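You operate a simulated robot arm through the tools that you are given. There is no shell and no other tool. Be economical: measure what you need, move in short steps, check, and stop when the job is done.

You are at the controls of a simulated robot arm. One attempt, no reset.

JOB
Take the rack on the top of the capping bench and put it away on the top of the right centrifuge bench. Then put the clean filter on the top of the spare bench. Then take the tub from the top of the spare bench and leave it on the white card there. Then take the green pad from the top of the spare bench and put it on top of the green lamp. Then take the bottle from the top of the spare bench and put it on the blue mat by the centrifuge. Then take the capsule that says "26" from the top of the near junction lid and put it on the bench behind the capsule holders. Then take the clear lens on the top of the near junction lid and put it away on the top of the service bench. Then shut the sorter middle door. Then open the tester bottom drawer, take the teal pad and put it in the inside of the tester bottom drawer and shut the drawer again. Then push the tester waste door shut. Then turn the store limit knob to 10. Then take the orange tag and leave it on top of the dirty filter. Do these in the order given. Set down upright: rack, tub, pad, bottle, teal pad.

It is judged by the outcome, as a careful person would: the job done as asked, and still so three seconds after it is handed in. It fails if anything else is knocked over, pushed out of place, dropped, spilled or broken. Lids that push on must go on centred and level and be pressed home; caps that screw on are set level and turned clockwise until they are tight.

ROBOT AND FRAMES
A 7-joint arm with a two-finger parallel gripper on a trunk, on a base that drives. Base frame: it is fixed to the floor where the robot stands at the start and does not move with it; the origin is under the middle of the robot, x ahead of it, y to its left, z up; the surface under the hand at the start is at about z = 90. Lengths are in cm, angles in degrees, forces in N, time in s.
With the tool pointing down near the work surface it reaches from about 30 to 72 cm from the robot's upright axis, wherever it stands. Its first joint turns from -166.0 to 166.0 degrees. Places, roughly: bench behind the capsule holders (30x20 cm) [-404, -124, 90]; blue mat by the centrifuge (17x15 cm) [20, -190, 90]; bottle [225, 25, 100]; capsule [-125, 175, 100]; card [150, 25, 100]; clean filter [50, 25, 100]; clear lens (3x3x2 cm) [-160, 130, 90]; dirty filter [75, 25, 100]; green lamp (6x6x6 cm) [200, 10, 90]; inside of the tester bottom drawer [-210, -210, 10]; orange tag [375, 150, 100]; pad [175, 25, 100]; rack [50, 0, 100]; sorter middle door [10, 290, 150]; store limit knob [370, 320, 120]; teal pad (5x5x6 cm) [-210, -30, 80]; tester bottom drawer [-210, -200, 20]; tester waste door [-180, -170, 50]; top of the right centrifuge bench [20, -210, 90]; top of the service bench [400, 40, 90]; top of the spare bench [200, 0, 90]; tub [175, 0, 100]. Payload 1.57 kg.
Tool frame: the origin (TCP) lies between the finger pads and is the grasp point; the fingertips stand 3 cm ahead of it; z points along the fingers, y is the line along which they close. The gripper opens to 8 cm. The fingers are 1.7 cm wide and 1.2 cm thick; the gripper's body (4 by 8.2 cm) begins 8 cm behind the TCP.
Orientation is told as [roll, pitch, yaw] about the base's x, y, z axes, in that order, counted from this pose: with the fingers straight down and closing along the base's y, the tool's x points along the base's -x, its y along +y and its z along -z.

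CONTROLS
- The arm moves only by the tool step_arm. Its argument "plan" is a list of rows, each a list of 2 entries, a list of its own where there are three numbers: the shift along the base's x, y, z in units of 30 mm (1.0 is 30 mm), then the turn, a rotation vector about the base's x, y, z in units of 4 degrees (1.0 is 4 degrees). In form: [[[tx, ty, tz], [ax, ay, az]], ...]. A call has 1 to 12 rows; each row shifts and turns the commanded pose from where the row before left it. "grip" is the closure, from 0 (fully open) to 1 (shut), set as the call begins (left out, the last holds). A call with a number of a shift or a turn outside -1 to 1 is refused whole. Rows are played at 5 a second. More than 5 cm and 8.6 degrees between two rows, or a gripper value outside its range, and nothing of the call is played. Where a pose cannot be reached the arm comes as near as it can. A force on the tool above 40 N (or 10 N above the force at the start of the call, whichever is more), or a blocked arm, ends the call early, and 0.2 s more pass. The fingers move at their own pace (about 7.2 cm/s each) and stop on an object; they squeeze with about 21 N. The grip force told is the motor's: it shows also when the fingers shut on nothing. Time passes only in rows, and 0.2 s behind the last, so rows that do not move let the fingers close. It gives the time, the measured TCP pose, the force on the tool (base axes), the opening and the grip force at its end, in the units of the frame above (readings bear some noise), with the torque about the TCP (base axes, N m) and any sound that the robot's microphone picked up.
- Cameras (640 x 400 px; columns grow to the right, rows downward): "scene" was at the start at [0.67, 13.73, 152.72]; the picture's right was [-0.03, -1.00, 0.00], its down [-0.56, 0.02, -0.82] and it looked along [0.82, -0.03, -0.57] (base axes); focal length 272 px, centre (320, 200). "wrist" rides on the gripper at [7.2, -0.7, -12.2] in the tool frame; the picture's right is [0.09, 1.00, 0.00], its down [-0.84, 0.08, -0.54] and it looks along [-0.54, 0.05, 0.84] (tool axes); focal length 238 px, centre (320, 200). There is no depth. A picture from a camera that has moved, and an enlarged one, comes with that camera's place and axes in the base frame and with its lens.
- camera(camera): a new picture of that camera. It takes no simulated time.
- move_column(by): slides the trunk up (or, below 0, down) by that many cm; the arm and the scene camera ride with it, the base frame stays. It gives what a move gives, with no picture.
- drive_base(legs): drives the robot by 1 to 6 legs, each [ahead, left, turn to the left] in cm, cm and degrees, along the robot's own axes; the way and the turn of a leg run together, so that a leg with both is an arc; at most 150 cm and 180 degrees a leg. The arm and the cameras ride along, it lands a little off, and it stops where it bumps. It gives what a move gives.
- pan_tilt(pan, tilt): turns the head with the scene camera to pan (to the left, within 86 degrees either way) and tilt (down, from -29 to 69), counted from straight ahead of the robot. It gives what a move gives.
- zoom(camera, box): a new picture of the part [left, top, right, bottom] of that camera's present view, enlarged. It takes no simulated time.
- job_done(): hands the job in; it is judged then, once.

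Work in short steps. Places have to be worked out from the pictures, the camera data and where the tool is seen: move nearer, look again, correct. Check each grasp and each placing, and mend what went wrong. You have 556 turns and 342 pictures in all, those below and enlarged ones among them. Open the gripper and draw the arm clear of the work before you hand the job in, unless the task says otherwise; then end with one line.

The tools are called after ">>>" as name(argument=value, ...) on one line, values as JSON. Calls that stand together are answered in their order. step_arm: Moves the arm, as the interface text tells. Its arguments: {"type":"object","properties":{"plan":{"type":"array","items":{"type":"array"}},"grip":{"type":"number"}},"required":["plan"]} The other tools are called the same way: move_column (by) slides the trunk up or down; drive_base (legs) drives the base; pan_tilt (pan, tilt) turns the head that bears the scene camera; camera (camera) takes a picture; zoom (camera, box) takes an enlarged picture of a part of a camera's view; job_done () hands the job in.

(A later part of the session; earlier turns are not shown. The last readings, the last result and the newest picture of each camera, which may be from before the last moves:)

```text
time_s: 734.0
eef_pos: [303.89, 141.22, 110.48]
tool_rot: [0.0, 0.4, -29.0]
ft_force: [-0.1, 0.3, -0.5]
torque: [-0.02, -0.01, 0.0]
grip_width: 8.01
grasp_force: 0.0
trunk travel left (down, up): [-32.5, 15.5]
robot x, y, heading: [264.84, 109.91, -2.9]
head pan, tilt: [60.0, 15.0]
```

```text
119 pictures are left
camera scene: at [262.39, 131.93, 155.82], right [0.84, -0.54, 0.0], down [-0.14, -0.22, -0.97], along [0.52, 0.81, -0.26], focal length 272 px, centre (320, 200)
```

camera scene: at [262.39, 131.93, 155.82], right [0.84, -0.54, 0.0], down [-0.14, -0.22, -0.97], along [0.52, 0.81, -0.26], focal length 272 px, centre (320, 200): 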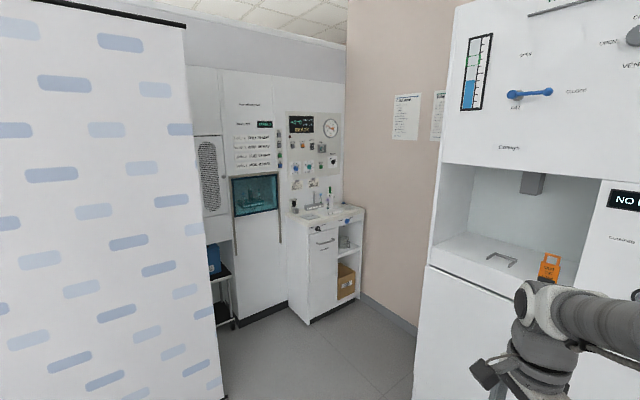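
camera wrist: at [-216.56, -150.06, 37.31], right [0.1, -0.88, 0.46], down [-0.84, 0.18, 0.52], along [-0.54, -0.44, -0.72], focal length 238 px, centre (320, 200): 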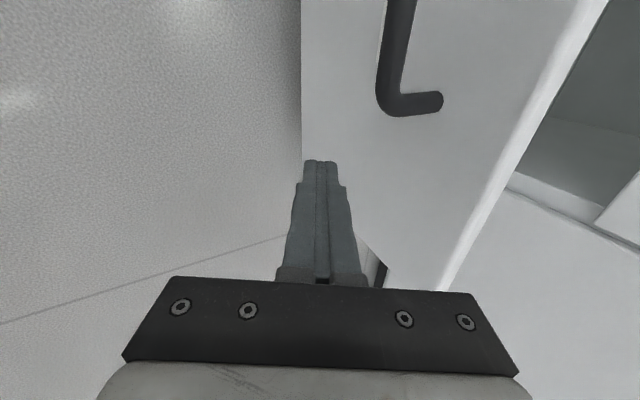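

>>> zoom(camera="scene", box=[270, 100, 380, 240])

>>> zoom(camera="scene", box=[430, 140, 640, 310])

```text
2.86 times, centred on (325, 170) of scene
camera zoom: at [262.39, 131.93, 155.82], right [0.84, -0.54, 0.0], down [-0.14, -0.22, -0.97], along [0.52, 0.81, -0.26], focal length 777 px, centre (306, 286)
```

zoom: 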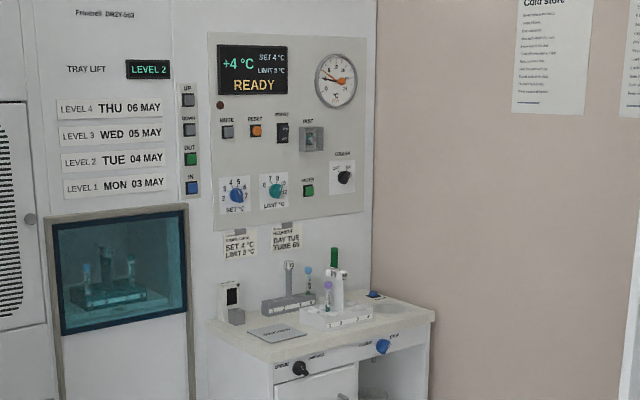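

```text
2.35 times, centred on (535, 225) of scene
camera zoom: at [262.39, 131.93, 155.82], right [0.84, -0.54, 0.0], down [-0.14, -0.22, -0.97], along [0.52, 0.81, -0.26], focal length 640 px, centre (-186, 141)
```

zoom: 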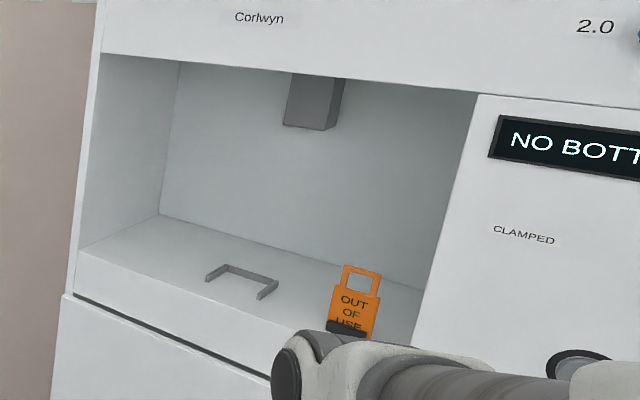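

The store's panel has SET (blue) and LIMIT (green) knobs. I turn to face it and approach through the gap between the partition and the tall machine.

>>> drive_base(legs=[[0, 0, 92.8], [0, -50, 0], [90, 0, 0]])

>>> pan_tilt(pan=-25, tilt=20)

>>> camera(camera="scene")

```text
time_s: 749.1
eef_pos: [286.86, 235.71, 110.44]
tool_rot: [-0.1, 0.4, 60.6]
ft_force: [0.0, 0.9, -0.7]
torque: [0.0, 0.0, 0.01]
grip_width: 8.02
grasp_force: 0.0
trunk travel left (down, up): [-32.5, 15.5]
robot x, y, heading: [317.97, 196.13, 86.9]
head pan, tilt: [60.0, 15.0]
```

```text
time_s: 750.7
eef_pos: [286.88, 235.57, 110.41]
tool_rot: [0.0, 0.3, 60.8]
ft_force: [-0.9, 0.3, -0.3]
torque: [0.02, 0.02, 0.0]
grip_width: 8.01
grasp_force: 0.1
trunk travel left (down, up): [-32.5, 15.5]
robot x, y, heading: [318.48, 196.6, 86.8]
head pan, tilt: [-25.0, 20.0]
```

```text
116 pictures are left
camera scene: at [308.06, 197.38, 155.01], right [0.88, -0.47, 0.0], down [-0.16, -0.3, -0.94], along [0.44, 0.83, -0.34], focal length 272 px, centre (320, 200)
```

scene: 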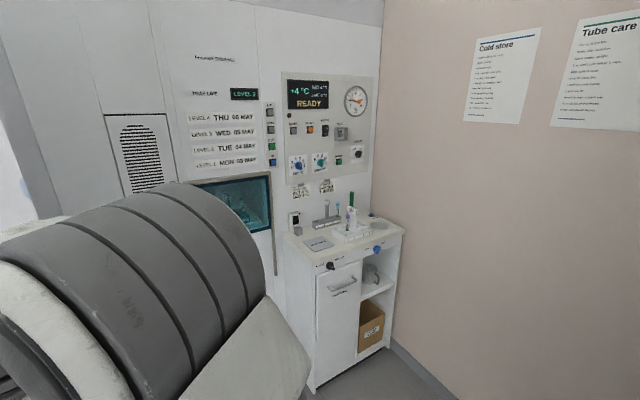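

>>> zoom(camera="scene", box=[280, 70, 380, 200])

>>> zoom(camera="scene", box=[300, 145, 340, 175])

```text
3.08 times, centred on (330, 135) of scene
camera zoom: at [308.06, 197.38, 155.01], right [0.88, -0.47, 0.0], down [-0.16, -0.3, -0.94], along [0.44, 0.83, -0.34], focal length 836 px, centre (289, 400)
```

zoom: 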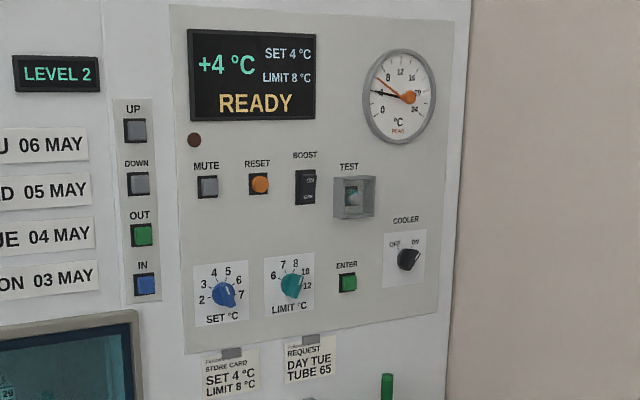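

```text
13.33 times, centred on (320, 160) of scene
camera zoom: at [308.06, 197.38, 155.01], right [0.88, -0.47, 0.0], down [-0.16, -0.3, -0.94], along [0.44, 0.83, -0.34], focal length 3625 px, centre (320, 733)
```

zoom: 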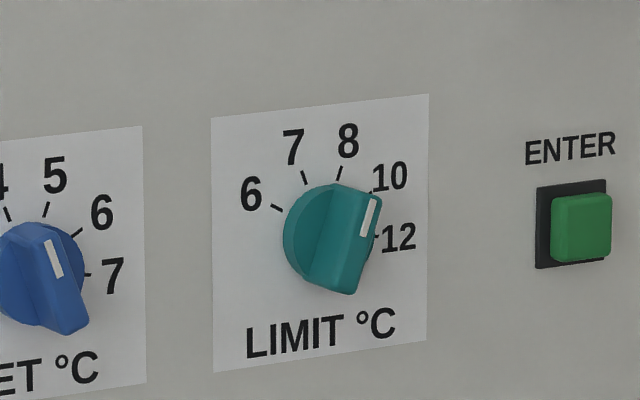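

Scale ticks are 40° apart: 8 at +20°, 10 at +60° from vertical. So I must turn it 40° clockwise. First I bring the arm in front of me, then tilt the tool horizontal.

>>> step_arm(plan=[[[0.9, 0, 0], [0, 0, 0.7]], [[0.9, 0, 0], [0, 0, 0.7]], [[0.9, 0, 0], [0, 0, 0.7]], [[0.9, 0, 0.1], [0, 0, 0.7]], [[0.9, 0, 0.1], [0, 0, 0.7]], [[0.9, 0, 0.1], [0, 0, 0.7]], [[0.9, 0, 0.1], [0, 0, 0.7]], [[0.9, 0, 0.1], [0, 0, 0.8]], [[0.9, 0, 0.1], [0, 0, 0.8]], [[0.9, 0, 0.1], [0, 0, 0.8]], [[0.9, 0, 0.1], [0, 0, 0]]])

>>> drive_base(legs=[[42, 0, 3], [0, -44, 0]])

>>> pan_tilt(pan=0, tilt=25)

>>> camera(camera="scene")

```text
time_s: 753.1
eef_pos: [316.51, 235.77, 112.55]
tool_rot: [0.0, 0.4, 89.9]
ft_force: [-0.5, -0.3, 0.2]
torque: [0.01, -0.01, -0.01]
grip_width: 7.99
grasp_force: 0.0
trunk travel left (down, up): [-32.5, 15.5]
robot x, y, heading: [318.66, 196.23, 86.9]
head pan, tilt: [-25.0, 20.0]
```

```text
time_s: 759.8
eef_pos: [360.67, 276.37, 112.69]
tool_rot: [0.1, 0.3, 92.2]
ft_force: [0.1, 0.3, 0.0]
torque: [0.03, 0.03, -0.05]
grip_width: 8.0
grasp_force: 0.1
trunk travel left (down, up): [-32.5, 15.5]
robot x, y, heading: [364.03, 237.17, 89.4]
head pan, tilt: [-25.0, 20.0]
```

```text
time_s: 760.7
eef_pos: [360.79, 276.49, 112.66]
tool_rot: [-0.1, 0.5, 92.2]
ft_force: [-0.7, -0.1, -0.4]
torque: [0.02, 0.01, 0.04]
grip_width: 7.99
grasp_force: 0.0
trunk travel left (down, up): [-32.5, 15.5]
robot x, y, heading: [363.75, 236.98, 89.0]
head pan, tilt: [0.0, 25.0]
```

```text
113 pictures are left
camera scene: at [349.83, 238.54, 154.2], right [1.0, -0.01, 0.0], down [-0.01, -0.42, -0.91], along [0.01, 0.91, -0.42], focal length 272 px, centre (320, 200)
```

scene: 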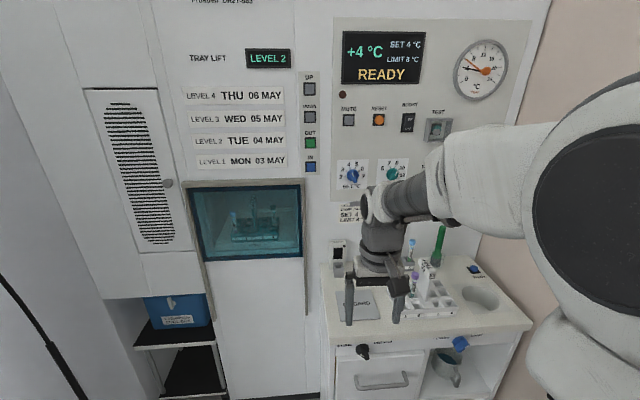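

Two views fix the limit knob at (373.5, 320.9, 125.5). I raise the tool and turn it horizontal, pointing at the panel, while moving outward.

>>> step_arm(plan=[[[0, 0.1, 0.4], [1, 0, 0]], [[0, 0.1, 0.4], [1, 0, 0]], [[0, 0.2, 0.4], [1, 0, 0]], [[0, 0.2, 0.4], [1, 0, 0]], [[0.1, 0.3, 0.4], [1, 0, 0]], [[0.1, 0.3, 0.4], [1, 0, 0]], [[0.1, 0.3, 0.4], [1, 0, 0]], [[0.1, 0.3, 0.4], [1, 0, 0]], [[0.1, 0.3, 0.4], [1, 0, 0]], [[0.1, 0.3, 0.3], [1, 0, 0]], [[0.1, 0.3, 0.3], [1, 0, 0]], [[0.1, 0.3, 0.3], [1, 0, 0]]])

>>> step_arm(plan=[[[0.3, 0.3, 0], [1, 0, 0]], [[0.3, 0.3, 0], [1, 0, 0]], [[0.3, 0.3, 0], [1, 0, 0]], [[0.3, 0.3, 0], [1, 0, 0]], [[0.3, 0.3, 0], [1, 0, 0]], [[0.3, 0.3, 0], [1, 0, 0]], [[0.3, 0.3, 0], [1, 0, 0]], [[0.3, 0.3, 0], [1, 0, 0]], [[0.3, 0.3, 0], [1, 0, 0]], [[0.3, 0.3, 0], [1, 0, 0]], [[0.3, 0.3, 0], [0.5, 0, 0]]])

>>> camera(camera="wrist")

>>> camera(camera="scene")

```text
time_s: 763.3
eef_pos: [363.17, 285.5, 126.05]
tool_rot: [-2.4, -47.6, 93.3]
ft_force: [-0.3, 0.3, -0.2]
torque: [0.0, -0.02, -0.02]
grip_width: 8.0
grasp_force: 0.0
trunk travel left (down, up): [-32.5, 15.5]
robot x, y, heading: [363.92, 236.93, 89.2]
head pan, tilt: [0.0, 25.0]
```

```text
time_s: 765.7
eef_pos: [373.01, 295.36, 126.21]
tool_rot: [-82.4, -87.8, 172.4]
ft_force: [0.2, -0.8, -0.2]
torque: [-0.01, 0.01, -0.01]
grip_width: 7.99
grasp_force: 0.0
trunk travel left (down, up): [-32.5, 15.5]
robot x, y, heading: [363.65, 237.03, 89.0]
head pan, tilt: [0.0, 25.0]
```

```text
112 pictures are left
camera wrist: at [374.0, 283.1, 119.12], right [-0.99, 0.0, -0.13], down [-0.11, -0.54, 0.84], along [-0.07, 0.84, 0.53], focal length 238 px, centre (320, 200)
```

wrist: 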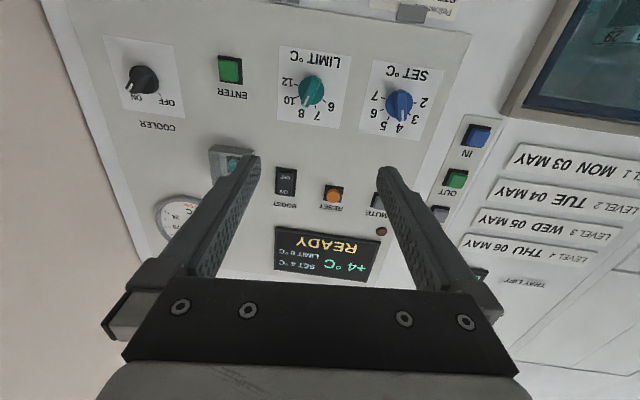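

```text
111 pictures are left
camera scene: at [349.82, 238.54, 154.2], right [1.0, -0.01, 0.0], down [-0.01, -0.42, -0.91], along [0.01, 0.91, -0.42], focal length 272 px, centre (320, 200)
```

scene: 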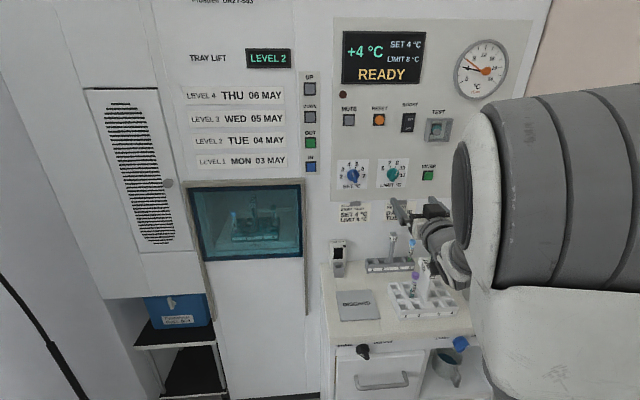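

>>> zoom(camera="wrist", box=[260, 40, 370, 140])

```text
4.00 times, centred on (315, 90) of wrist
camera zoom: at [374.0, 283.1, 119.12], right [-0.99, 0.0, -0.13], down [-0.11, -0.54, 0.84], along [-0.07, 0.84, 0.53], focal length 953 px, centre (340, 640)
```

zoom: 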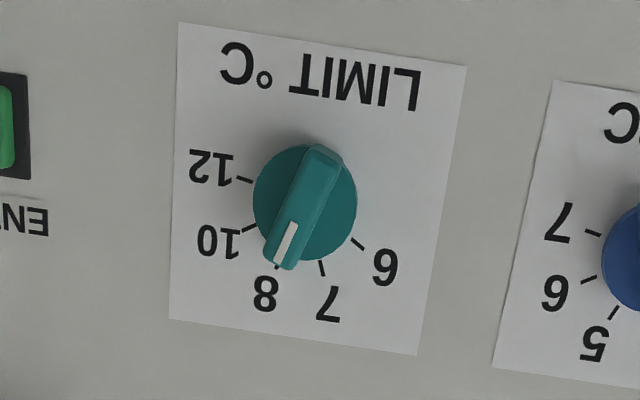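

The pointer is clearly at 8; knob centre by the wrist view ≈ (374.4, 124.1). I roll the tool +22° to line up with the knob's bar and shift onto its axis.

>>> step_arm(plan=[[[0.1, 0, -0.15], [0, 1, 0]], [[0.1, 0, -0.15], [0, 1, 0]], [[0.1, 0, -0.15], [0, 1, 0]], [[0.1, 0, -0.15], [0, 1, 0]], [[0.07, 0, -0.1], [0, 1, 0]], [[0, 0.3, 0], [0, 0.5, 0]], [[0, 0.6, 0], [0, 0, 0]], [[0, 0.6, 0], [0, 0, 0]]])

>>> camera(camera="wrist")

```text
time_s: 767.5
eef_pos: [374.49, 299.71, 123.96]
tool_rot: [88.9, -70.2, 1.2]
ft_force: [-0.2, -0.1, -0.8]
torque: [0.02, 0.02, 0.0]
grip_width: 7.98
grasp_force: 0.1
trunk travel left (down, up): [-32.5, 15.5]
robot x, y, heading: [364.1, 237.15, 89.1]
head pan, tilt: [0.0, 25.0]
```

```text
109 pictures are left
camera wrist: at [372.61, 287.53, 117.09], right [-0.97, 0.0, 0.25], down [0.21, -0.54, 0.82], along [0.13, 0.84, 0.52], focal length 238 px, centre (320, 200)
```

wrist: 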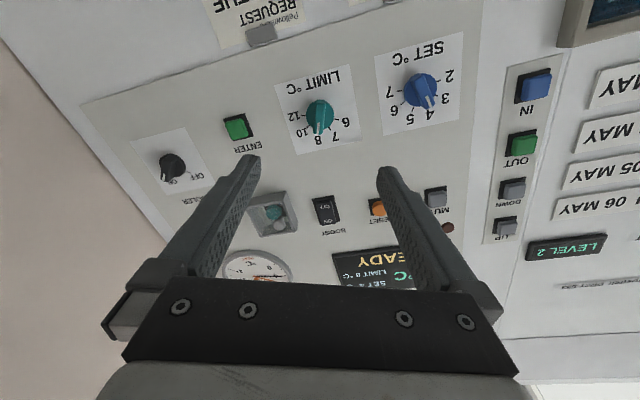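

Aligned with the knob. I part-close to ~5 cm and advance to 5 cm from it.

>>> step_arm(plan=[[[0, 0.7, 0], [0, 0, 0]], [[0, 0.7, 0], [0, 0, 0]], [[0, 0.7, 0], [0, 0, 0]], [[0, 0.7, 0], [0, 0, 0]], [[0, 0.5, 0], [0, 0, 0]]], grip=0.4)

>>> camera(camera="wrist")

```text
time_s: 768.7
eef_pos: [374.26, 309.68, 124.22]
tool_rot: [89.0, -70.2, 1.1]
ft_force: [-0.4, 0.1, -0.6]
torque: [-0.01, 0.01, 0.01]
grip_width: 4.81
grasp_force: 0.2
trunk travel left (down, up): [-32.5, 15.5]
robot x, y, heading: [363.9, 237.24, 89.3]
head pan, tilt: [0.0, 25.0]
```

```text
108 pictures are left
camera wrist: at [372.59, 297.37, 117.31], right [-0.97, 0.0, 0.25], down [0.21, -0.54, 0.82], along [0.13, 0.84, 0.52], focal length 238 px, centre (320, 200)
```

wrist: 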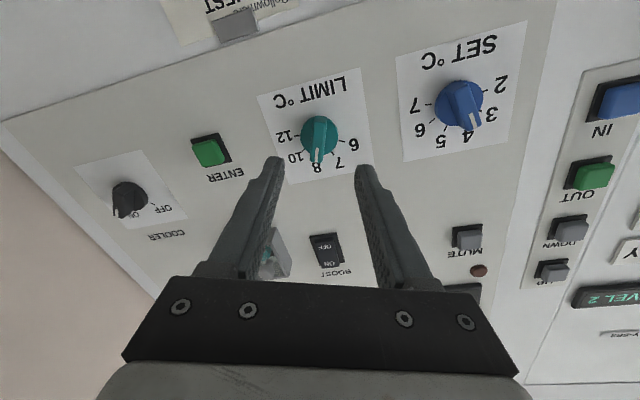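

>>> step_arm(plan=[[[0, 0.6, -0.03], [0, 0, 0]], [[0, 0.6, -0.03], [0, 0, 0]], [[0, 0.5, 0], [0, 0, 0]], [[0, 0.2, 0], [0, 0, 0]]])

>>> camera(camera="wrist")

```text
time_s: 769.7
eef_pos: [374.17, 315.21, 123.82]
tool_rot: [89.0, -70.2, 1.1]
ft_force: [0.9, 0.3, 0.4]
torque: [0.03, 0.0, 0.0]
grip_width: 4.82
grasp_force: 0.0
trunk travel left (down, up): [-32.5, 15.5]
robot x, y, heading: [364.12, 237.22, 89.3]
head pan, tilt: [0.0, 25.0]
```

```text
107 pictures are left
camera wrist: at [372.47, 303.0, 116.94], right [-0.97, 0.0, 0.25], down [0.21, -0.54, 0.82], along [0.13, 0.84, 0.52], focal length 238 px, centre (320, 200)
```

wrist: 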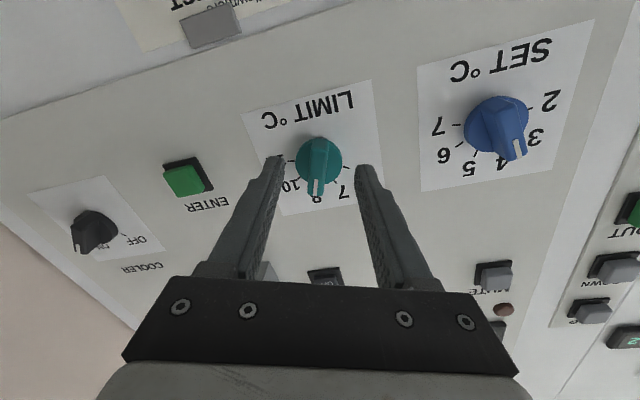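

>>> step_arm(plan=[[[0, 0.15, 0], [0, 0, 0]], [[0, 0.15, 0], [0, 0, 0]]])

>>> zoom(camera="wrist", box=[230, 100, 420, 220])

```text
time_s: 770.3
eef_pos: [374.38, 316.38, 123.86]
tool_rot: [89.0, -70.2, 1.2]
ft_force: [0.0, -0.4, 0.6]
torque: [-0.01, -0.02, 0.0]
grip_width: 4.81
grasp_force: 0.0
trunk travel left (down, up): [-32.5, 15.5]
robot x, y, heading: [363.81, 236.67, 89.2]
head pan, tilt: [0.0, 25.0]
```

```text
3.33 times, centred on (325, 160) of wrist
camera zoom: at [372.61, 304.02, 116.97], right [-0.97, 0.0, 0.25], down [0.21, -0.54, 0.82], along [0.13, 0.84, 0.52], focal length 794 px, centre (303, 333)
```

zoom: 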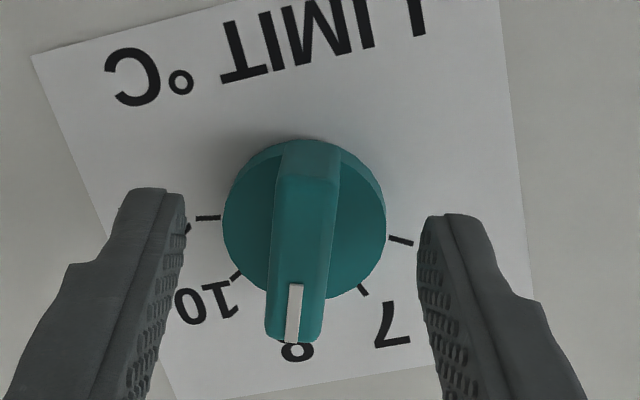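

The fingers straddle the knob. I close.

>>> step_arm(plan=[[[0, 0, 0], [0, 0, 0]], [[0, 0, 0], [0, 0, 0]], [[0, 0, 0], [0, 0, 0]], [[0, 0, 0], [0, 0, 0]]], grip=1)

>>> zoom(camera="wrist", box=[230, 100, 420, 220])

```text
time_s: 771.3
eef_pos: [374.5, 316.3, 123.79]
tool_rot: [88.9, -70.2, 1.1]
ft_force: [2.0, 1.4, -1.2]
torque: [-0.02, 0.02, 0.09]
grip_width: 1.32
grasp_force: 30.0
trunk travel left (down, up): [-32.5, 15.5]
robot x, y, heading: [363.81, 237.25, 89.2]
head pan, tilt: [0.0, 25.0]
```

```text
3.33 times, centred on (325, 160) of wrist
camera zoom: at [372.63, 304.02, 116.97], right [-0.97, 0.0, 0.25], down [0.21, -0.54, 0.82], along [0.13, 0.84, 0.52], focal length 794 px, centre (303, 333)
```

zoom: 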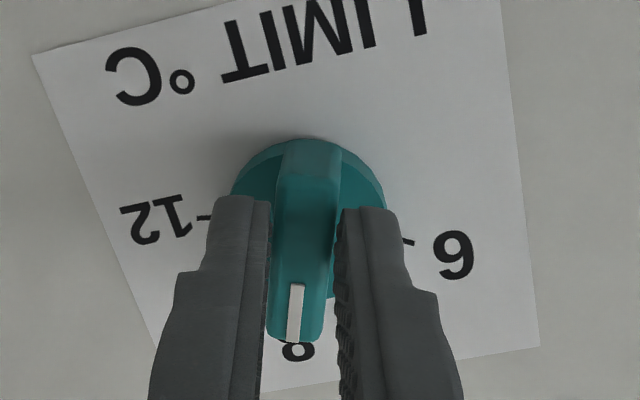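

Gripped the bar (1.32 cm). I turn it clockwise in two stages of 20°.

>>> step_arm(plan=[[[0, 0, 0], [0, 0.7, 0]], [[0, 0, 0], [0, 0.7, 0]], [[0, 0, 0], [0, 0.7, 0]], [[0, 0, 0], [0, 0.7, 0]], [[0, 0, 0], [0, 0.7, 0]], [[0, 0, 0], [0, 0.7, 0]], [[0, 0, 0], [0, 0.8, 0]]])

>>> camera(camera="wrist")

>>> zoom(camera="scene", box=[330, 20, 450, 200])

```text
time_s: 772.9
eef_pos: [374.24, 316.25, 124.1]
tool_rot: [89.7, -50.2, 0.6]
ft_force: [-4.1, -8.7, -0.5]
torque: [-0.62, -0.06, 0.76]
grip_width: 1.28
grasp_force: 29.9
trunk travel left (down, up): [-32.5, 15.5]
robot x, y, heading: [364.19, 237.07, 89.1]
head pan, tilt: [0.0, 25.0]
```

```text
104 pictures are left
camera wrist: at [370.2, 304.02, 118.09], right [-0.82, 0.0, 0.57], down [0.48, -0.54, 0.69], along [0.3, 0.84, 0.44], focal length 238 px, centre (320, 200)
```

wrist: 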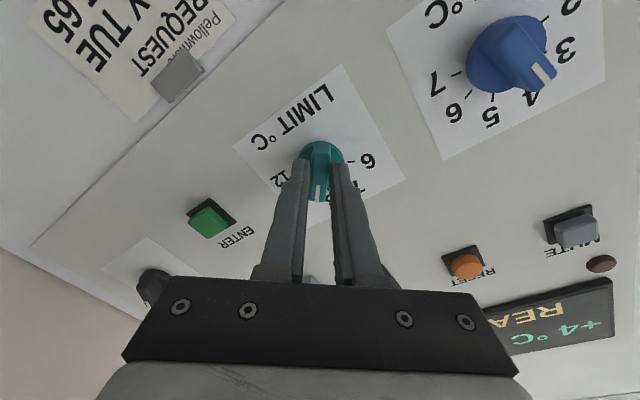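

```text
2.22 times, centred on (390, 110) of scene
camera zoom: at [349.76, 238.44, 154.2], right [1.0, -0.01, 0.0], down [-0.01, -0.42, -0.91], along [0.01, 0.91, -0.42], focal length 604 px, centre (164, 400)
```

zoom: 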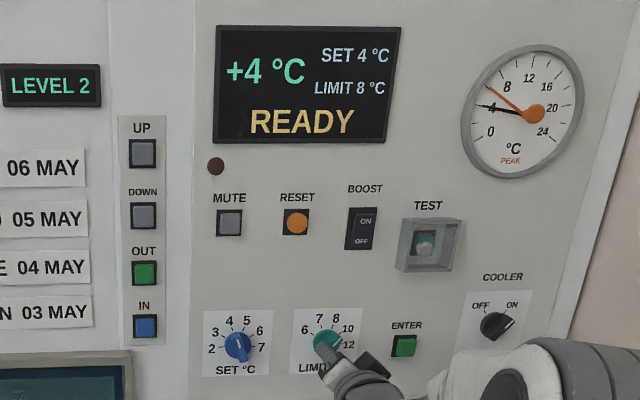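

The knob turns with the hand. I turn the second 20°.

>>> step_arm(plan=[[[0, 0, 0], [0, 0.7, 0]], [[0, 0, 0], [0, 0.7, 0]], [[0, 0, 0], [0, 0.7, 0]], [[0, 0, 0], [0, 0.7, 0]], [[0, 0, 0], [0, 0.7, 0]], [[0, 0, 0], [0, 0.7, 0]], [[0, 0, 0], [0, 0.8, 0]]])

>>> camera(camera="wrist")

>>> zoom(camera="scene", box=[330, 20, 450, 200])

```text
time_s: 774.5
eef_pos: [374.09, 316.27, 124.08]
tool_rot: [90.1, -30.3, 0.4]
ft_force: [-12.8, -3.1, 10.2]
torque: [-0.02, -0.14, 1.18]
grip_width: 1.28
grasp_force: 29.8
trunk travel left (down, up): [-32.5, 15.5]
robot x, y, heading: [363.79, 237.2, 89.2]
head pan, tilt: [0.0, 25.0]
```

```text
102 pictures are left
camera wrist: at [368.29, 304.03, 119.95], right [-0.58, -0.01, 0.81], down [0.69, -0.54, 0.49], along [0.43, 0.84, 0.32], focal length 238 px, centre (320, 200)
```

wrist: 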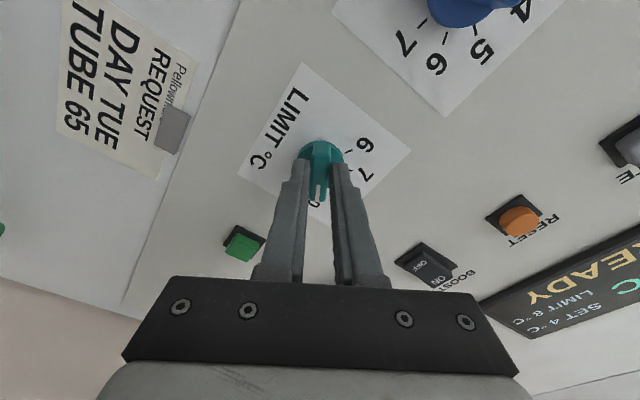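

```text
2.22 times, centred on (390, 110) of scene
camera zoom: at [349.62, 238.38, 154.19], right [1.0, -0.01, 0.0], down [0.0, -0.42, -0.91], along [0.01, 0.91, -0.42], focal length 604 px, centre (164, 400)
```

zoom: 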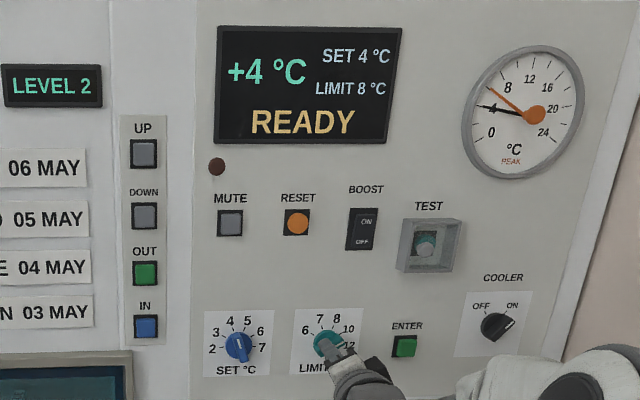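

I open and back off to read the knob.

>>> step_arm(plan=[[[0, 0, 0], [0, 0, 0]], [[0, 0, 0], [0, 0, 0]], [[0, 0, 0], [0, 0, 0]], [[0, -0.4, 0], [0, 0, 0]], [[0, -0.8, 0], [0, 0, 0]], [[0, -0.8, 0], [0, 0, 0]]], grip=0.4)

>>> zoom(camera="wrist", box=[240, 50, 400, 170])

>>> zoom(camera="scene", box=[370, 145, 420, 190])

```text
time_s: 775.9
eef_pos: [374.46, 310.39, 123.8]
tool_rot: [89.8, -30.2, 0.4]
ft_force: [0.6, -1.1, -0.2]
torque: [0.02, 0.0, 0.0]
grip_width: 4.8
grasp_force: 0.2
trunk travel left (down, up): [-32.5, 15.5]
robot x, y, heading: [363.71, 237.38, 89.2]
head pan, tilt: [0.0, 25.0]
```

```text
3.33 times, centred on (320, 110) of wrist
camera zoom: at [368.57, 298.14, 119.7], right [-0.58, 0.0, 0.81], down [0.69, -0.54, 0.49], along [0.44, 0.84, 0.31], focal length 794 px, centre (320, 500)
```

zoom: 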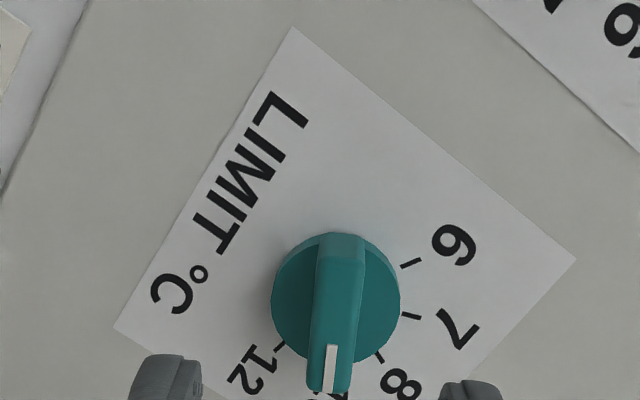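

```text
8.89 times, centred on (395, 168) of scene
camera zoom: at [349.81, 238.53, 154.2], right [1.0, -0.01, 0.0], down [-0.01, -0.42, -0.91], along [0.01, 0.91, -0.42], focal length 2416 px, centre (-347, 489)
```

zoom: 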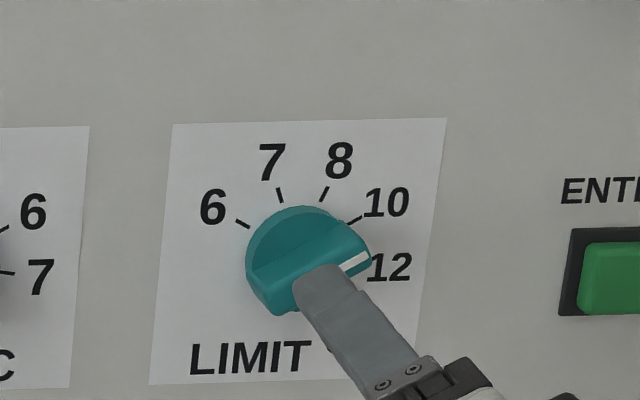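

>>> step_arm(plan=[[[0, -0.8, 0], [0, 0, 0]], [[0, -0.8, 0], [0, 0, 0]], [[0, -0.8, 0], [0, 0, 0]], [[0, -0.8, 0], [0, 0, 0]]])

>>> zoom(camera="wrist", box=[260, 50, 380, 150])

>>> zoom(camera="scene", box=[370, 145, 420, 190])

```text
time_s: 776.9
eef_pos: [374.5, 300.64, 123.75]
tool_rot: [89.8, -30.2, 0.3]
ft_force: [0.5, -0.5, 0.3]
torque: [0.02, 0.02, 0.02]
grip_width: 4.8
grasp_force: 0.0
trunk travel left (down, up): [-32.5, 15.5]
robot x, y, heading: [364.24, 237.24, 89.3]
head pan, tilt: [0.0, 25.0]
```

```text
4.00 times, centred on (320, 100) of wrist
camera zoom: at [368.64, 288.37, 119.81], right [-0.58, 0.0, 0.81], down [0.69, -0.54, 0.49], along [0.44, 0.84, 0.31], focal length 953 px, centre (320, 600)
```

zoom: 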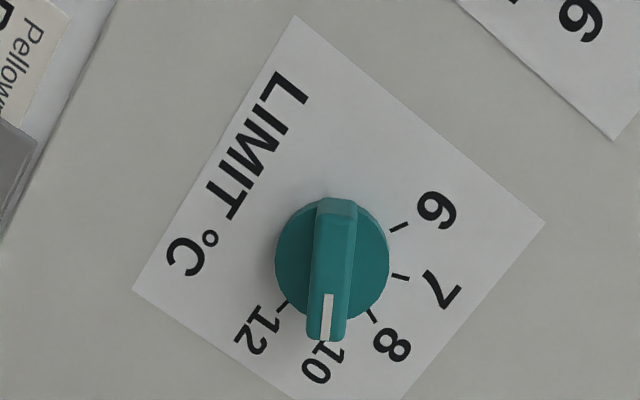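

```text
8.89 times, centred on (395, 168) of scene
camera zoom: at [349.82, 238.54, 154.2], right [1.0, -0.01, 0.0], down [-0.01, -0.42, -0.91], along [0.01, 0.91, -0.42], focal length 2416 px, centre (-347, 489)
```

zoom: 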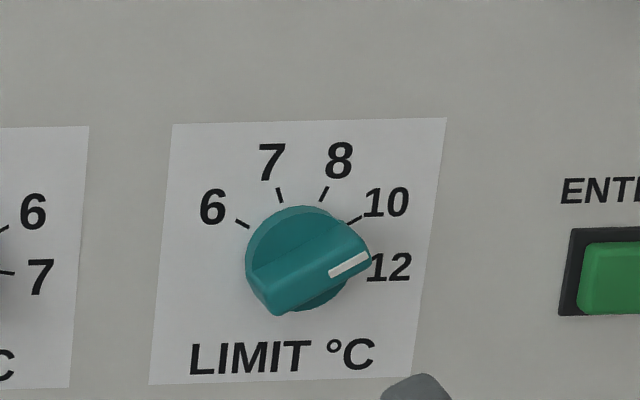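

The pointer now stands at 10. Next, the orange tag. I unroll the tool and bring it back vertical.

>>> step_arm(plan=[[[0, -0.1, 0], [0, -1, 0]], [[0, -0.1, 0], [0, -1, 0]], [[0, -0.1, 0], [0, -1, 0]], [[0, -0.1, 0], [0, -1, 0]], [[0, -0.1, 0.1], [0, -1, 0]], [[0, 0, 0.1], [0, -1, 0]], [[0, 0, 0.1], [0, -1, 0]], [[0, 0, 0.1], [0, -1, 0]], [[0, 0, 0.1], [0, -1, 0]], [[0, 0, 0.1], [0, -1, 0]], [[0, 0, 0.1], [0, -1, 0]], [[0, 0, 0.1], [0, -1, 0]]])

>>> step_arm(plan=[[[0, 0, 0], [0, -1, 0]], [[0, 0, 0], [0, -1, 0]], [[0, 0, 0], [0, -1, 0]], [[-0.2, -0.2, 0], [-1, 0, 0]], [[-0.2, -0.2, 0], [-1, 0, 0]], [[-0.2, -0.2, 0], [-1, 0, 0]], [[-0.2, -0.2, 0], [-1, 0, 0]], [[-0.2, -0.2, 0], [-1, 0, 0]], [[-0.2, -0.2, 0], [-1, 0, 0]], [[-0.2, -0.2, 0], [-1, 0, 0]], [[-0.2, -0.2, 0], [-1, 0, 0]], [[-0.2, -0.2, 0], [-1, 0, 0]]])

>>> step_arm(plan=[[[-0.2, -0.2, 0], [-1, 0, 0]], [[-0.2, -0.2, 0], [-1, 0, 0]], [[-0.2, -0.2, 0], [-1, 0, 0]], [[-0.2, -0.2, 0], [-1, 0, 0]], [[0, -0.3, 0], [-1, 0, 0]], [[0, -0.3, 0], [-1, 0, 0]], [[0, -0.3, 0], [-1, 0, 0]], [[0, -0.3, 0], [-1, 0, 0]], [[0, -0.3, 0], [-1, 0, 0]], [[0, -0.3, 0], [-1, 0, 0]], [[0, 0, 0], [-1, 0, 0]], [[0, 0, 0], [-1, 0, 0]]], grip=0)

```text
time_s: 779.5
eef_pos: [374.51, 299.27, 126.3]
tool_rot: [88.4, -78.4, 1.8]
ft_force: [1.3, -0.1, 0.2]
torque: [0.03, 0.03, 0.0]
grip_width: 4.79
grasp_force: 0.1
trunk travel left (down, up): [-32.5, 15.5]
robot x, y, heading: [364.1, 237.13, 89.1]
head pan, tilt: [0.0, 25.0]
```

```text
time_s: 782.1
eef_pos: [369.36, 295.23, 126.13]
tool_rot: [1.8, -60.8, 90.3]
ft_force: [0.1, -0.3, -0.5]
torque: [-0.01, 0.02, -0.01]
grip_width: 4.82
grasp_force: 0.1
out of reach, approached as far as the arm can: row 10, 11, 12
trunk travel left (down, up): [-32.5, 15.5]
robot x, y, heading: [363.47, 236.83, 89.2]
head pan, tilt: [0.0, 25.0]
```

```text
time_s: 784.7
eef_pos: [367.27, 289.53, 125.95]
tool_rot: [4.1, -21.3, 90.2]
ft_force: [-0.6, 0.3, 0.3]
torque: [0.01, -0.01, -0.01]
grip_width: 7.99
grasp_force: 0.1
out of reach, approached as far as the arm can: row 1, 2, 3, 7, 8
trunk travel left (down, up): [-32.5, 15.5]
robot x, y, heading: [364.14, 236.68, 89.0]
head pan, tilt: [0.0, 25.0]
```

>>> step_arm(plan=[[[0, -0.5, 0], [-1, 0, 0]], [[0, -0.5, 0], [-1, 0, 0]], [[0, -0.5, 0], [-1, 0, 0]], [[0, -0.5, 0], [-1, 0, 0]], [[0, -0.5, 0], [-1, 0, 0]], [[0, -0.5, 0], [-0.3, 0, 0]]])

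>>> drive_base(legs=[[0, 44, 0], [-80, 0, 0], [0, 0, -90]])

>>> pan_tilt(pan=0, tilt=30)

>>> camera(camera="scene")

```text
time_s: 786.1
eef_pos: [367.14, 280.37, 126.01]
tool_rot: [4.1, -0.1, 90.2]
ft_force: [0.1, 0.0, 0.2]
torque: [0.03, 0.01, 0.0]
grip_width: 7.98
grasp_force: 0.0
trunk travel left (down, up): [-32.5, 15.5]
robot x, y, heading: [363.78, 236.88, 89.2]
head pan, tilt: [0.0, 25.0]
```

```text
time_s: 799.6
eef_pos: [360.45, 160.32, 126.61]
tool_rot: [4.6, -0.5, 8.5]
ft_force: [-0.4, 0.6, 0.7]
torque: [-0.03, -0.02, 0.03]
grip_width: 8.0
grasp_force: 0.1
trunk travel left (down, up): [-32.5, 15.5]
robot x, y, heading: [318.39, 157.27, 6.1]
head pan, tilt: [0.0, 25.0]
stopped in leg 3: the robot was blocked; the commanded pose is now the measured one
```

```text
time_s: 800.2
eef_pos: [360.42, 160.36, 126.64]
tool_rot: [4.5, -0.5, 8.4]
ft_force: [-0.4, 0.0, 0.2]
torque: [0.02, -0.02, -0.01]
grip_width: 8.0
grasp_force: 0.1
trunk travel left (down, up): [-32.5, 15.5]
robot x, y, heading: [318.76, 157.23, 6.0]
head pan, tilt: [0.0, 30.0]
```

```text
96 pictures are left
camera scene: at [316.47, 171.62, 153.36], right [0.11, -0.99, 0.0], down [-0.49, -0.06, -0.87], along [0.87, 0.09, -0.49], focal length 272 px, centre (320, 200)
```

scene: 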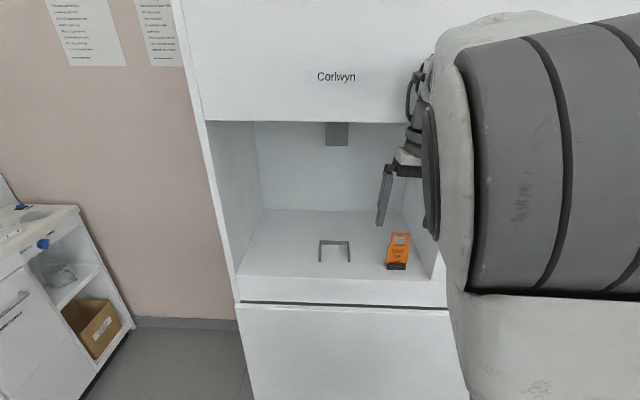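

The arm brushed the machine's front while turning. I back away 15 cm and look at the tag.

>>> drive_base(legs=[[-18, 0, 0]])

>>> drive_base(legs=[[0, 0, -6]])

>>> camera(camera="scene")

>>> camera(camera="wrist")

```text
time_s: 802.0
eef_pos: [344.36, 158.12, 125.99]
tool_rot: [4.6, 0.1, 8.2]
ft_force: [1.3, 0.3, 0.3]
torque: [0.01, -0.01, -0.01]
grip_width: 7.98
grasp_force: 0.2
trunk travel left (down, up): [-32.5, 15.5]
robot x, y, heading: [301.16, 155.43, 5.9]
head pan, tilt: [0.0, 30.0]
```

```text
time_s: 803.0
eef_pos: [344.55, 153.6, 126.02]
tool_rot: [4.6, 0.1, 2.2]
ft_force: [-0.3, 0.9, -0.2]
torque: [0.0, 0.0, 0.03]
grip_width: 8.0
grasp_force: 0.0
trunk travel left (down, up): [-32.5, 15.5]
robot x, y, heading: [301.21, 155.35, -0.0]
head pan, tilt: [0.0, 30.0]
```

```text
95 pictures are left
camera scene: at [302.1, 169.35, 153.41], right [0.0, -1.0, 0.0], down [-0.5, 0.0, -0.87], along [0.87, 0.0, -0.5], focal length 272 px, centre (320, 200)
```

scene: 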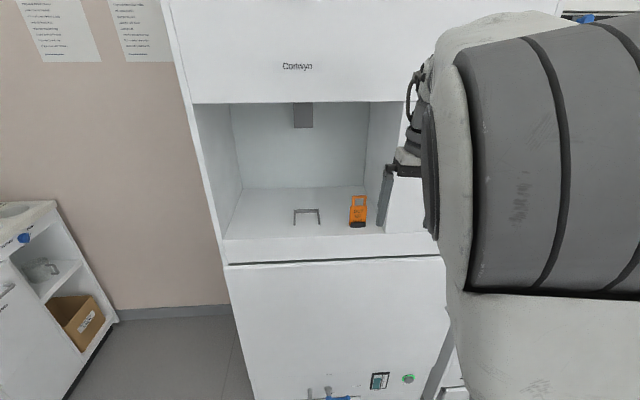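

```text
94 pictures are left
camera wrist: at [337.31, 151.58, 138.19], right [-0.13, 0.99, 0.08], down [0.84, 0.07, 0.54], along [0.53, 0.14, -0.83], focal length 238 px, centre (320, 200)
```

wrist: 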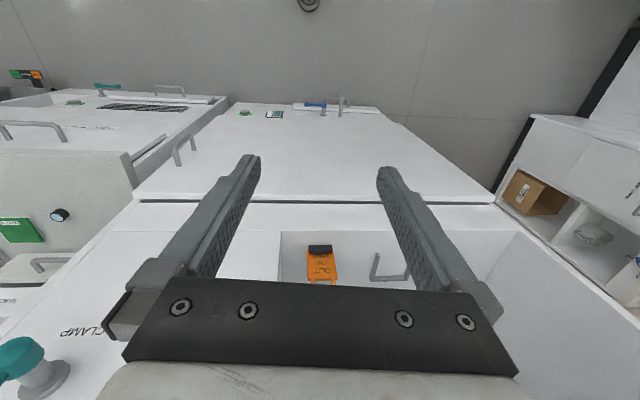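

The tag stands upright at ≈(363, 159), base z≈110, ~9 cm tall, inside the low alcove, so I must take it with the tool horizontal. I back off 12 cm and turn the tool to point at it.

>>> drive_base(legs=[[-12, 3, 0]])

>>> step_arm(plan=[[[0.1, 0, 0], [-0.6, -1, 0]], [[0.1, 0, 0], [-0.55, -1, 0]], [[0.2, 0, 0], [0, -1, 0]], [[0.2, 0, 0], [0, -1, 0]], [[0.2, 0, 0], [0, -1, 0]], [[0.2, 0, 0], [0, -1, 0]], [[0.2, 0, -0.1], [0, -1, 0]], [[0.2, 0, -0.1], [0, -1, 0]], [[0.2, 0, -0.1], [0, -1, 0]], [[0.2, 0, -0.1], [0, -1, 0]], [[0.2, 0, -0.1], [0, -1, 0]], [[0.2, 0, -0.1], [0, -1, 0]]])

>>> step_arm(plan=[[[0.2, 0, -0.1], [0, -1, 0]], [[0.2, 0, -0.1], [0, -1, 0]], [[0.2, 0, -0.1], [0, -1, 0]], [[0.2, 0, -0.1], [0, -1, 0]], [[0.2, 0, -0.1], [0, -1, 0]], [[0.2, 0, -0.1], [0, -1, 0]], [[0.2, 0, 0], [0, -1, 0]], [[0.2, 0, 0], [0, -1, 0]], [[0.2, 0, 0], [0, -1, 0]], [[0.2, 0, 0], [0, -1, 0]], [[0, 0, 0], [0, -0.4, 0]]])

>>> camera(camera="wrist")

>>> camera(camera="scene")

```text
time_s: 804.5
eef_pos: [332.6, 156.42, 126.07]
tool_rot: [4.6, 0.1, 2.3]
ft_force: [-0.4, -0.3, -0.2]
torque: [-0.01, -0.01, -0.01]
grip_width: 8.0
grasp_force: 0.1
trunk travel left (down, up): [-32.5, 15.5]
robot x, y, heading: [289.45, 158.5, 0.2]
head pan, tilt: [0.0, 30.0]
```

```text
time_s: 807.1
eef_pos: [339.23, 156.45, 124.32]
tool_rot: [-2.7, -47.7, 3.7]
ft_force: [0.2, 0.5, -0.4]
torque: [0.0, 0.01, 0.01]
grip_width: 8.0
grasp_force: 0.0
trunk travel left (down, up): [-32.5, 15.5]
robot x, y, heading: [289.33, 158.49, -0.0]
head pan, tilt: [0.0, 30.0]
```

```text
time_s: 809.5
eef_pos: [345.21, 156.36, 122.47]
tool_rot: [-75.5, -87.3, 75.6]
ft_force: [-0.1, -0.4, -0.1]
torque: [-0.03, 0.01, -0.03]
grip_width: 7.97
grasp_force: 0.1
trunk travel left (down, up): [-32.5, 15.5]
robot x, y, heading: [289.66, 158.2, 0.1]
head pan, tilt: [0.0, 30.0]
```

```text
93 pictures are left
camera wrist: at [332.88, 155.44, 115.46], right [0.0, 0.99, -0.14], down [-0.53, 0.11, 0.84], along [0.85, 0.07, 0.53], focal length 238 px, centre (320, 200)
```

wrist: 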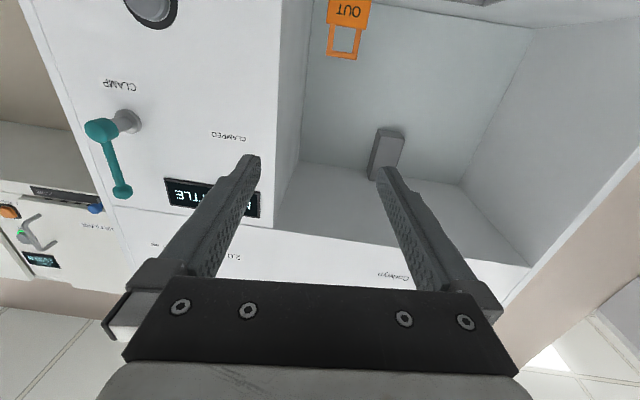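

```text
92 pictures are left
camera scene: at [290.27, 172.31, 153.4], right [0.0, -1.0, 0.0], down [-0.5, 0.0, -0.87], along [0.87, 0.0, -0.5], focal length 272 px, centre (320, 200)
```

scene: 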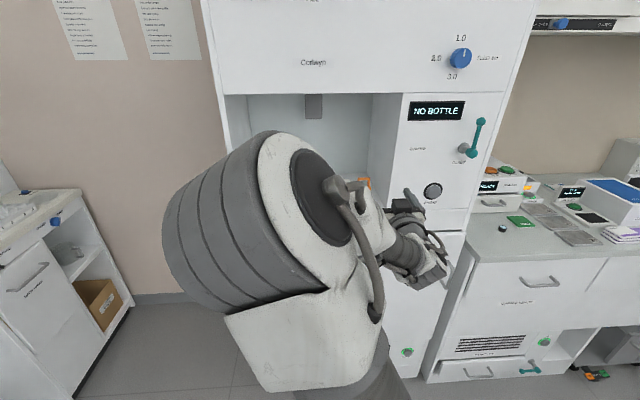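

The tag is at ≈(366.5, 158.3), z 107–116. I lower to z≈112 and centre on it, still 20 cm short.

>>> step_arm(plan=[[[0, 0.2, -0.7], [0.3, 0, 0]], [[0, 0.2, -0.7], [0.35, 0, 0]], [[0, 0.2, -0.7], [0, 0, 0]], [[0, 0.1, -0.7], [0, 0, 0]], [[0, 0, -0.7], [0, 0, 0]]])

>>> camera(camera="wrist")

>>> pan_tilt(pan=25, tilt=30)

>>> camera(camera="scene")

```text
time_s: 810.7
eef_pos: [345.19, 158.61, 111.87]
tool_rot: [6.8, -89.4, -6.8]
ft_force: [-0.1, -0.1, -0.4]
torque: [-0.01, -0.01, 0.0]
grip_width: 7.98
grasp_force: 0.2
trunk travel left (down, up): [-32.5, 15.5]
robot x, y, heading: [289.79, 158.44, 0.1]
head pan, tilt: [0.0, 30.0]
```

```text
91 pictures are left
camera wrist: at [332.78, 157.99, 104.88], right [0.0, 1.0, -0.09], down [-0.53, 0.08, 0.84], along [0.85, 0.05, 0.53], focal length 238 px, centre (320, 200)
```

wrist: 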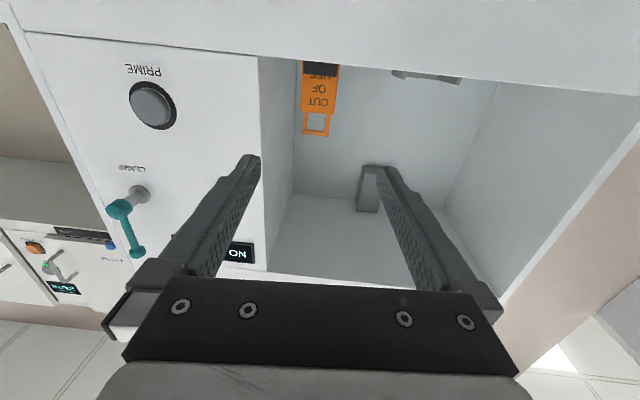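

```text
time_s: 811.6
eef_pos: [345.11, 158.77, 111.86]
tool_rot: [7.8, -89.3, -7.6]
ft_force: [-0.6, 0.4, -0.9]
torque: [0.01, -0.02, 0.02]
grip_width: 8.01
grasp_force: 0.0
trunk travel left (down, up): [-32.5, 15.5]
robot x, y, heading: [289.46, 158.34, 0.1]
head pan, tilt: [25.0, 30.0]
```

```text
90 pictures are left
camera scene: at [289.41, 176.12, 153.41], right [0.42, -0.91, 0.0], down [-0.45, -0.21, -0.87], along [0.78, 0.37, -0.5], focal length 272 px, centre (320, 200)
```

scene: 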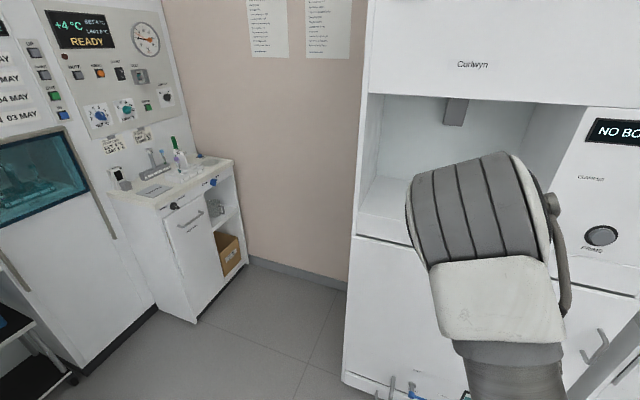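

The tag is centred on the tool axis. I part-close to ~6.4 cm, lower 1.5 cm and advance.

>>> step_arm(plan=[[[0.3, -0.05, -0.4], [0, 0, 0]], [[0.9, 0, 0], [0, 0, 0]], [[0.9, 0, 0], [0, 0, 0]], [[0.9, 0, 0], [0, 0, 0]], [[0.9, 0, 0], [0, 0, 0]], [[0.9, 0, 0], [0, 0, 0]]], grip=0.2)

>>> camera(camera="wrist")

```text
time_s: 813.0
eef_pos: [359.84, 158.25, 110.8]
tool_rot: [7.5, -89.4, -7.5]
ft_force: [0.7, -0.6, 0.5]
torque: [0.02, 0.02, -0.01]
grip_width: 6.42
grasp_force: 0.0
trunk travel left (down, up): [-32.5, 15.5]
robot x, y, heading: [289.84, 158.47, 0.0]
head pan, tilt: [25.0, 30.0]
```

```text
89 pictures are left
camera wrist: at [347.47, 157.5, 103.82], right [0.0, 1.0, -0.09], down [-0.53, 0.08, 0.84], along [0.85, 0.05, 0.53], focal length 238 px, centre (320, 200)
```

wrist: 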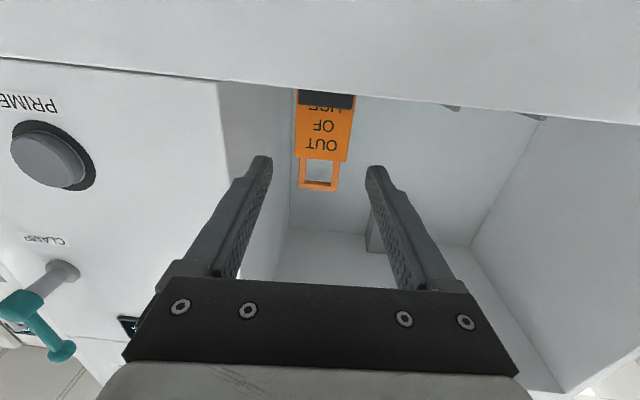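

>>> step_arm(plan=[[[0.8, 0.06, -0.05], [0, 0, 0]], [[0.8, 0.06, 0], [0, 0, 0]], [[0.6, 0, 0], [0, 0, 0]]])

>>> camera(camera="wrist")

```text
time_s: 813.8
eef_pos: [366.19, 158.55, 110.56]
tool_rot: [6.5, -89.4, -6.5]
ft_force: [1.3, 0.5, -0.6]
torque: [-0.01, 0.02, 0.01]
grip_width: 6.41
grasp_force: 0.0
trunk travel left (down, up): [-32.5, 15.5]
robot x, y, heading: [289.29, 158.36, 0.2]
head pan, tilt: [25.0, 30.0]
```

```text
88 pictures are left
camera wrist: at [353.84, 157.88, 103.59], right [0.0, 1.0, -0.09], down [-0.53, 0.08, 0.84], along [0.85, 0.05, 0.53], focal length 238 px, centre (320, 200)
```

wrist: 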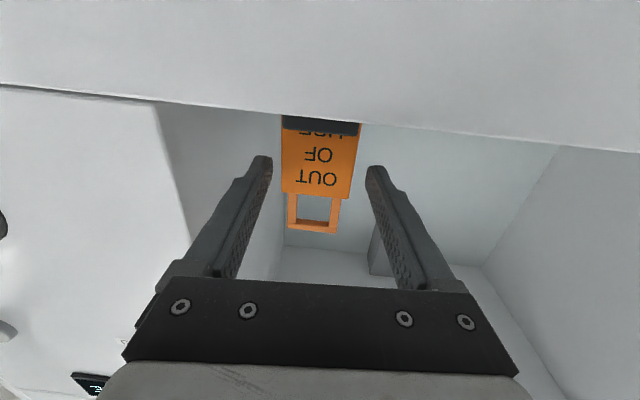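

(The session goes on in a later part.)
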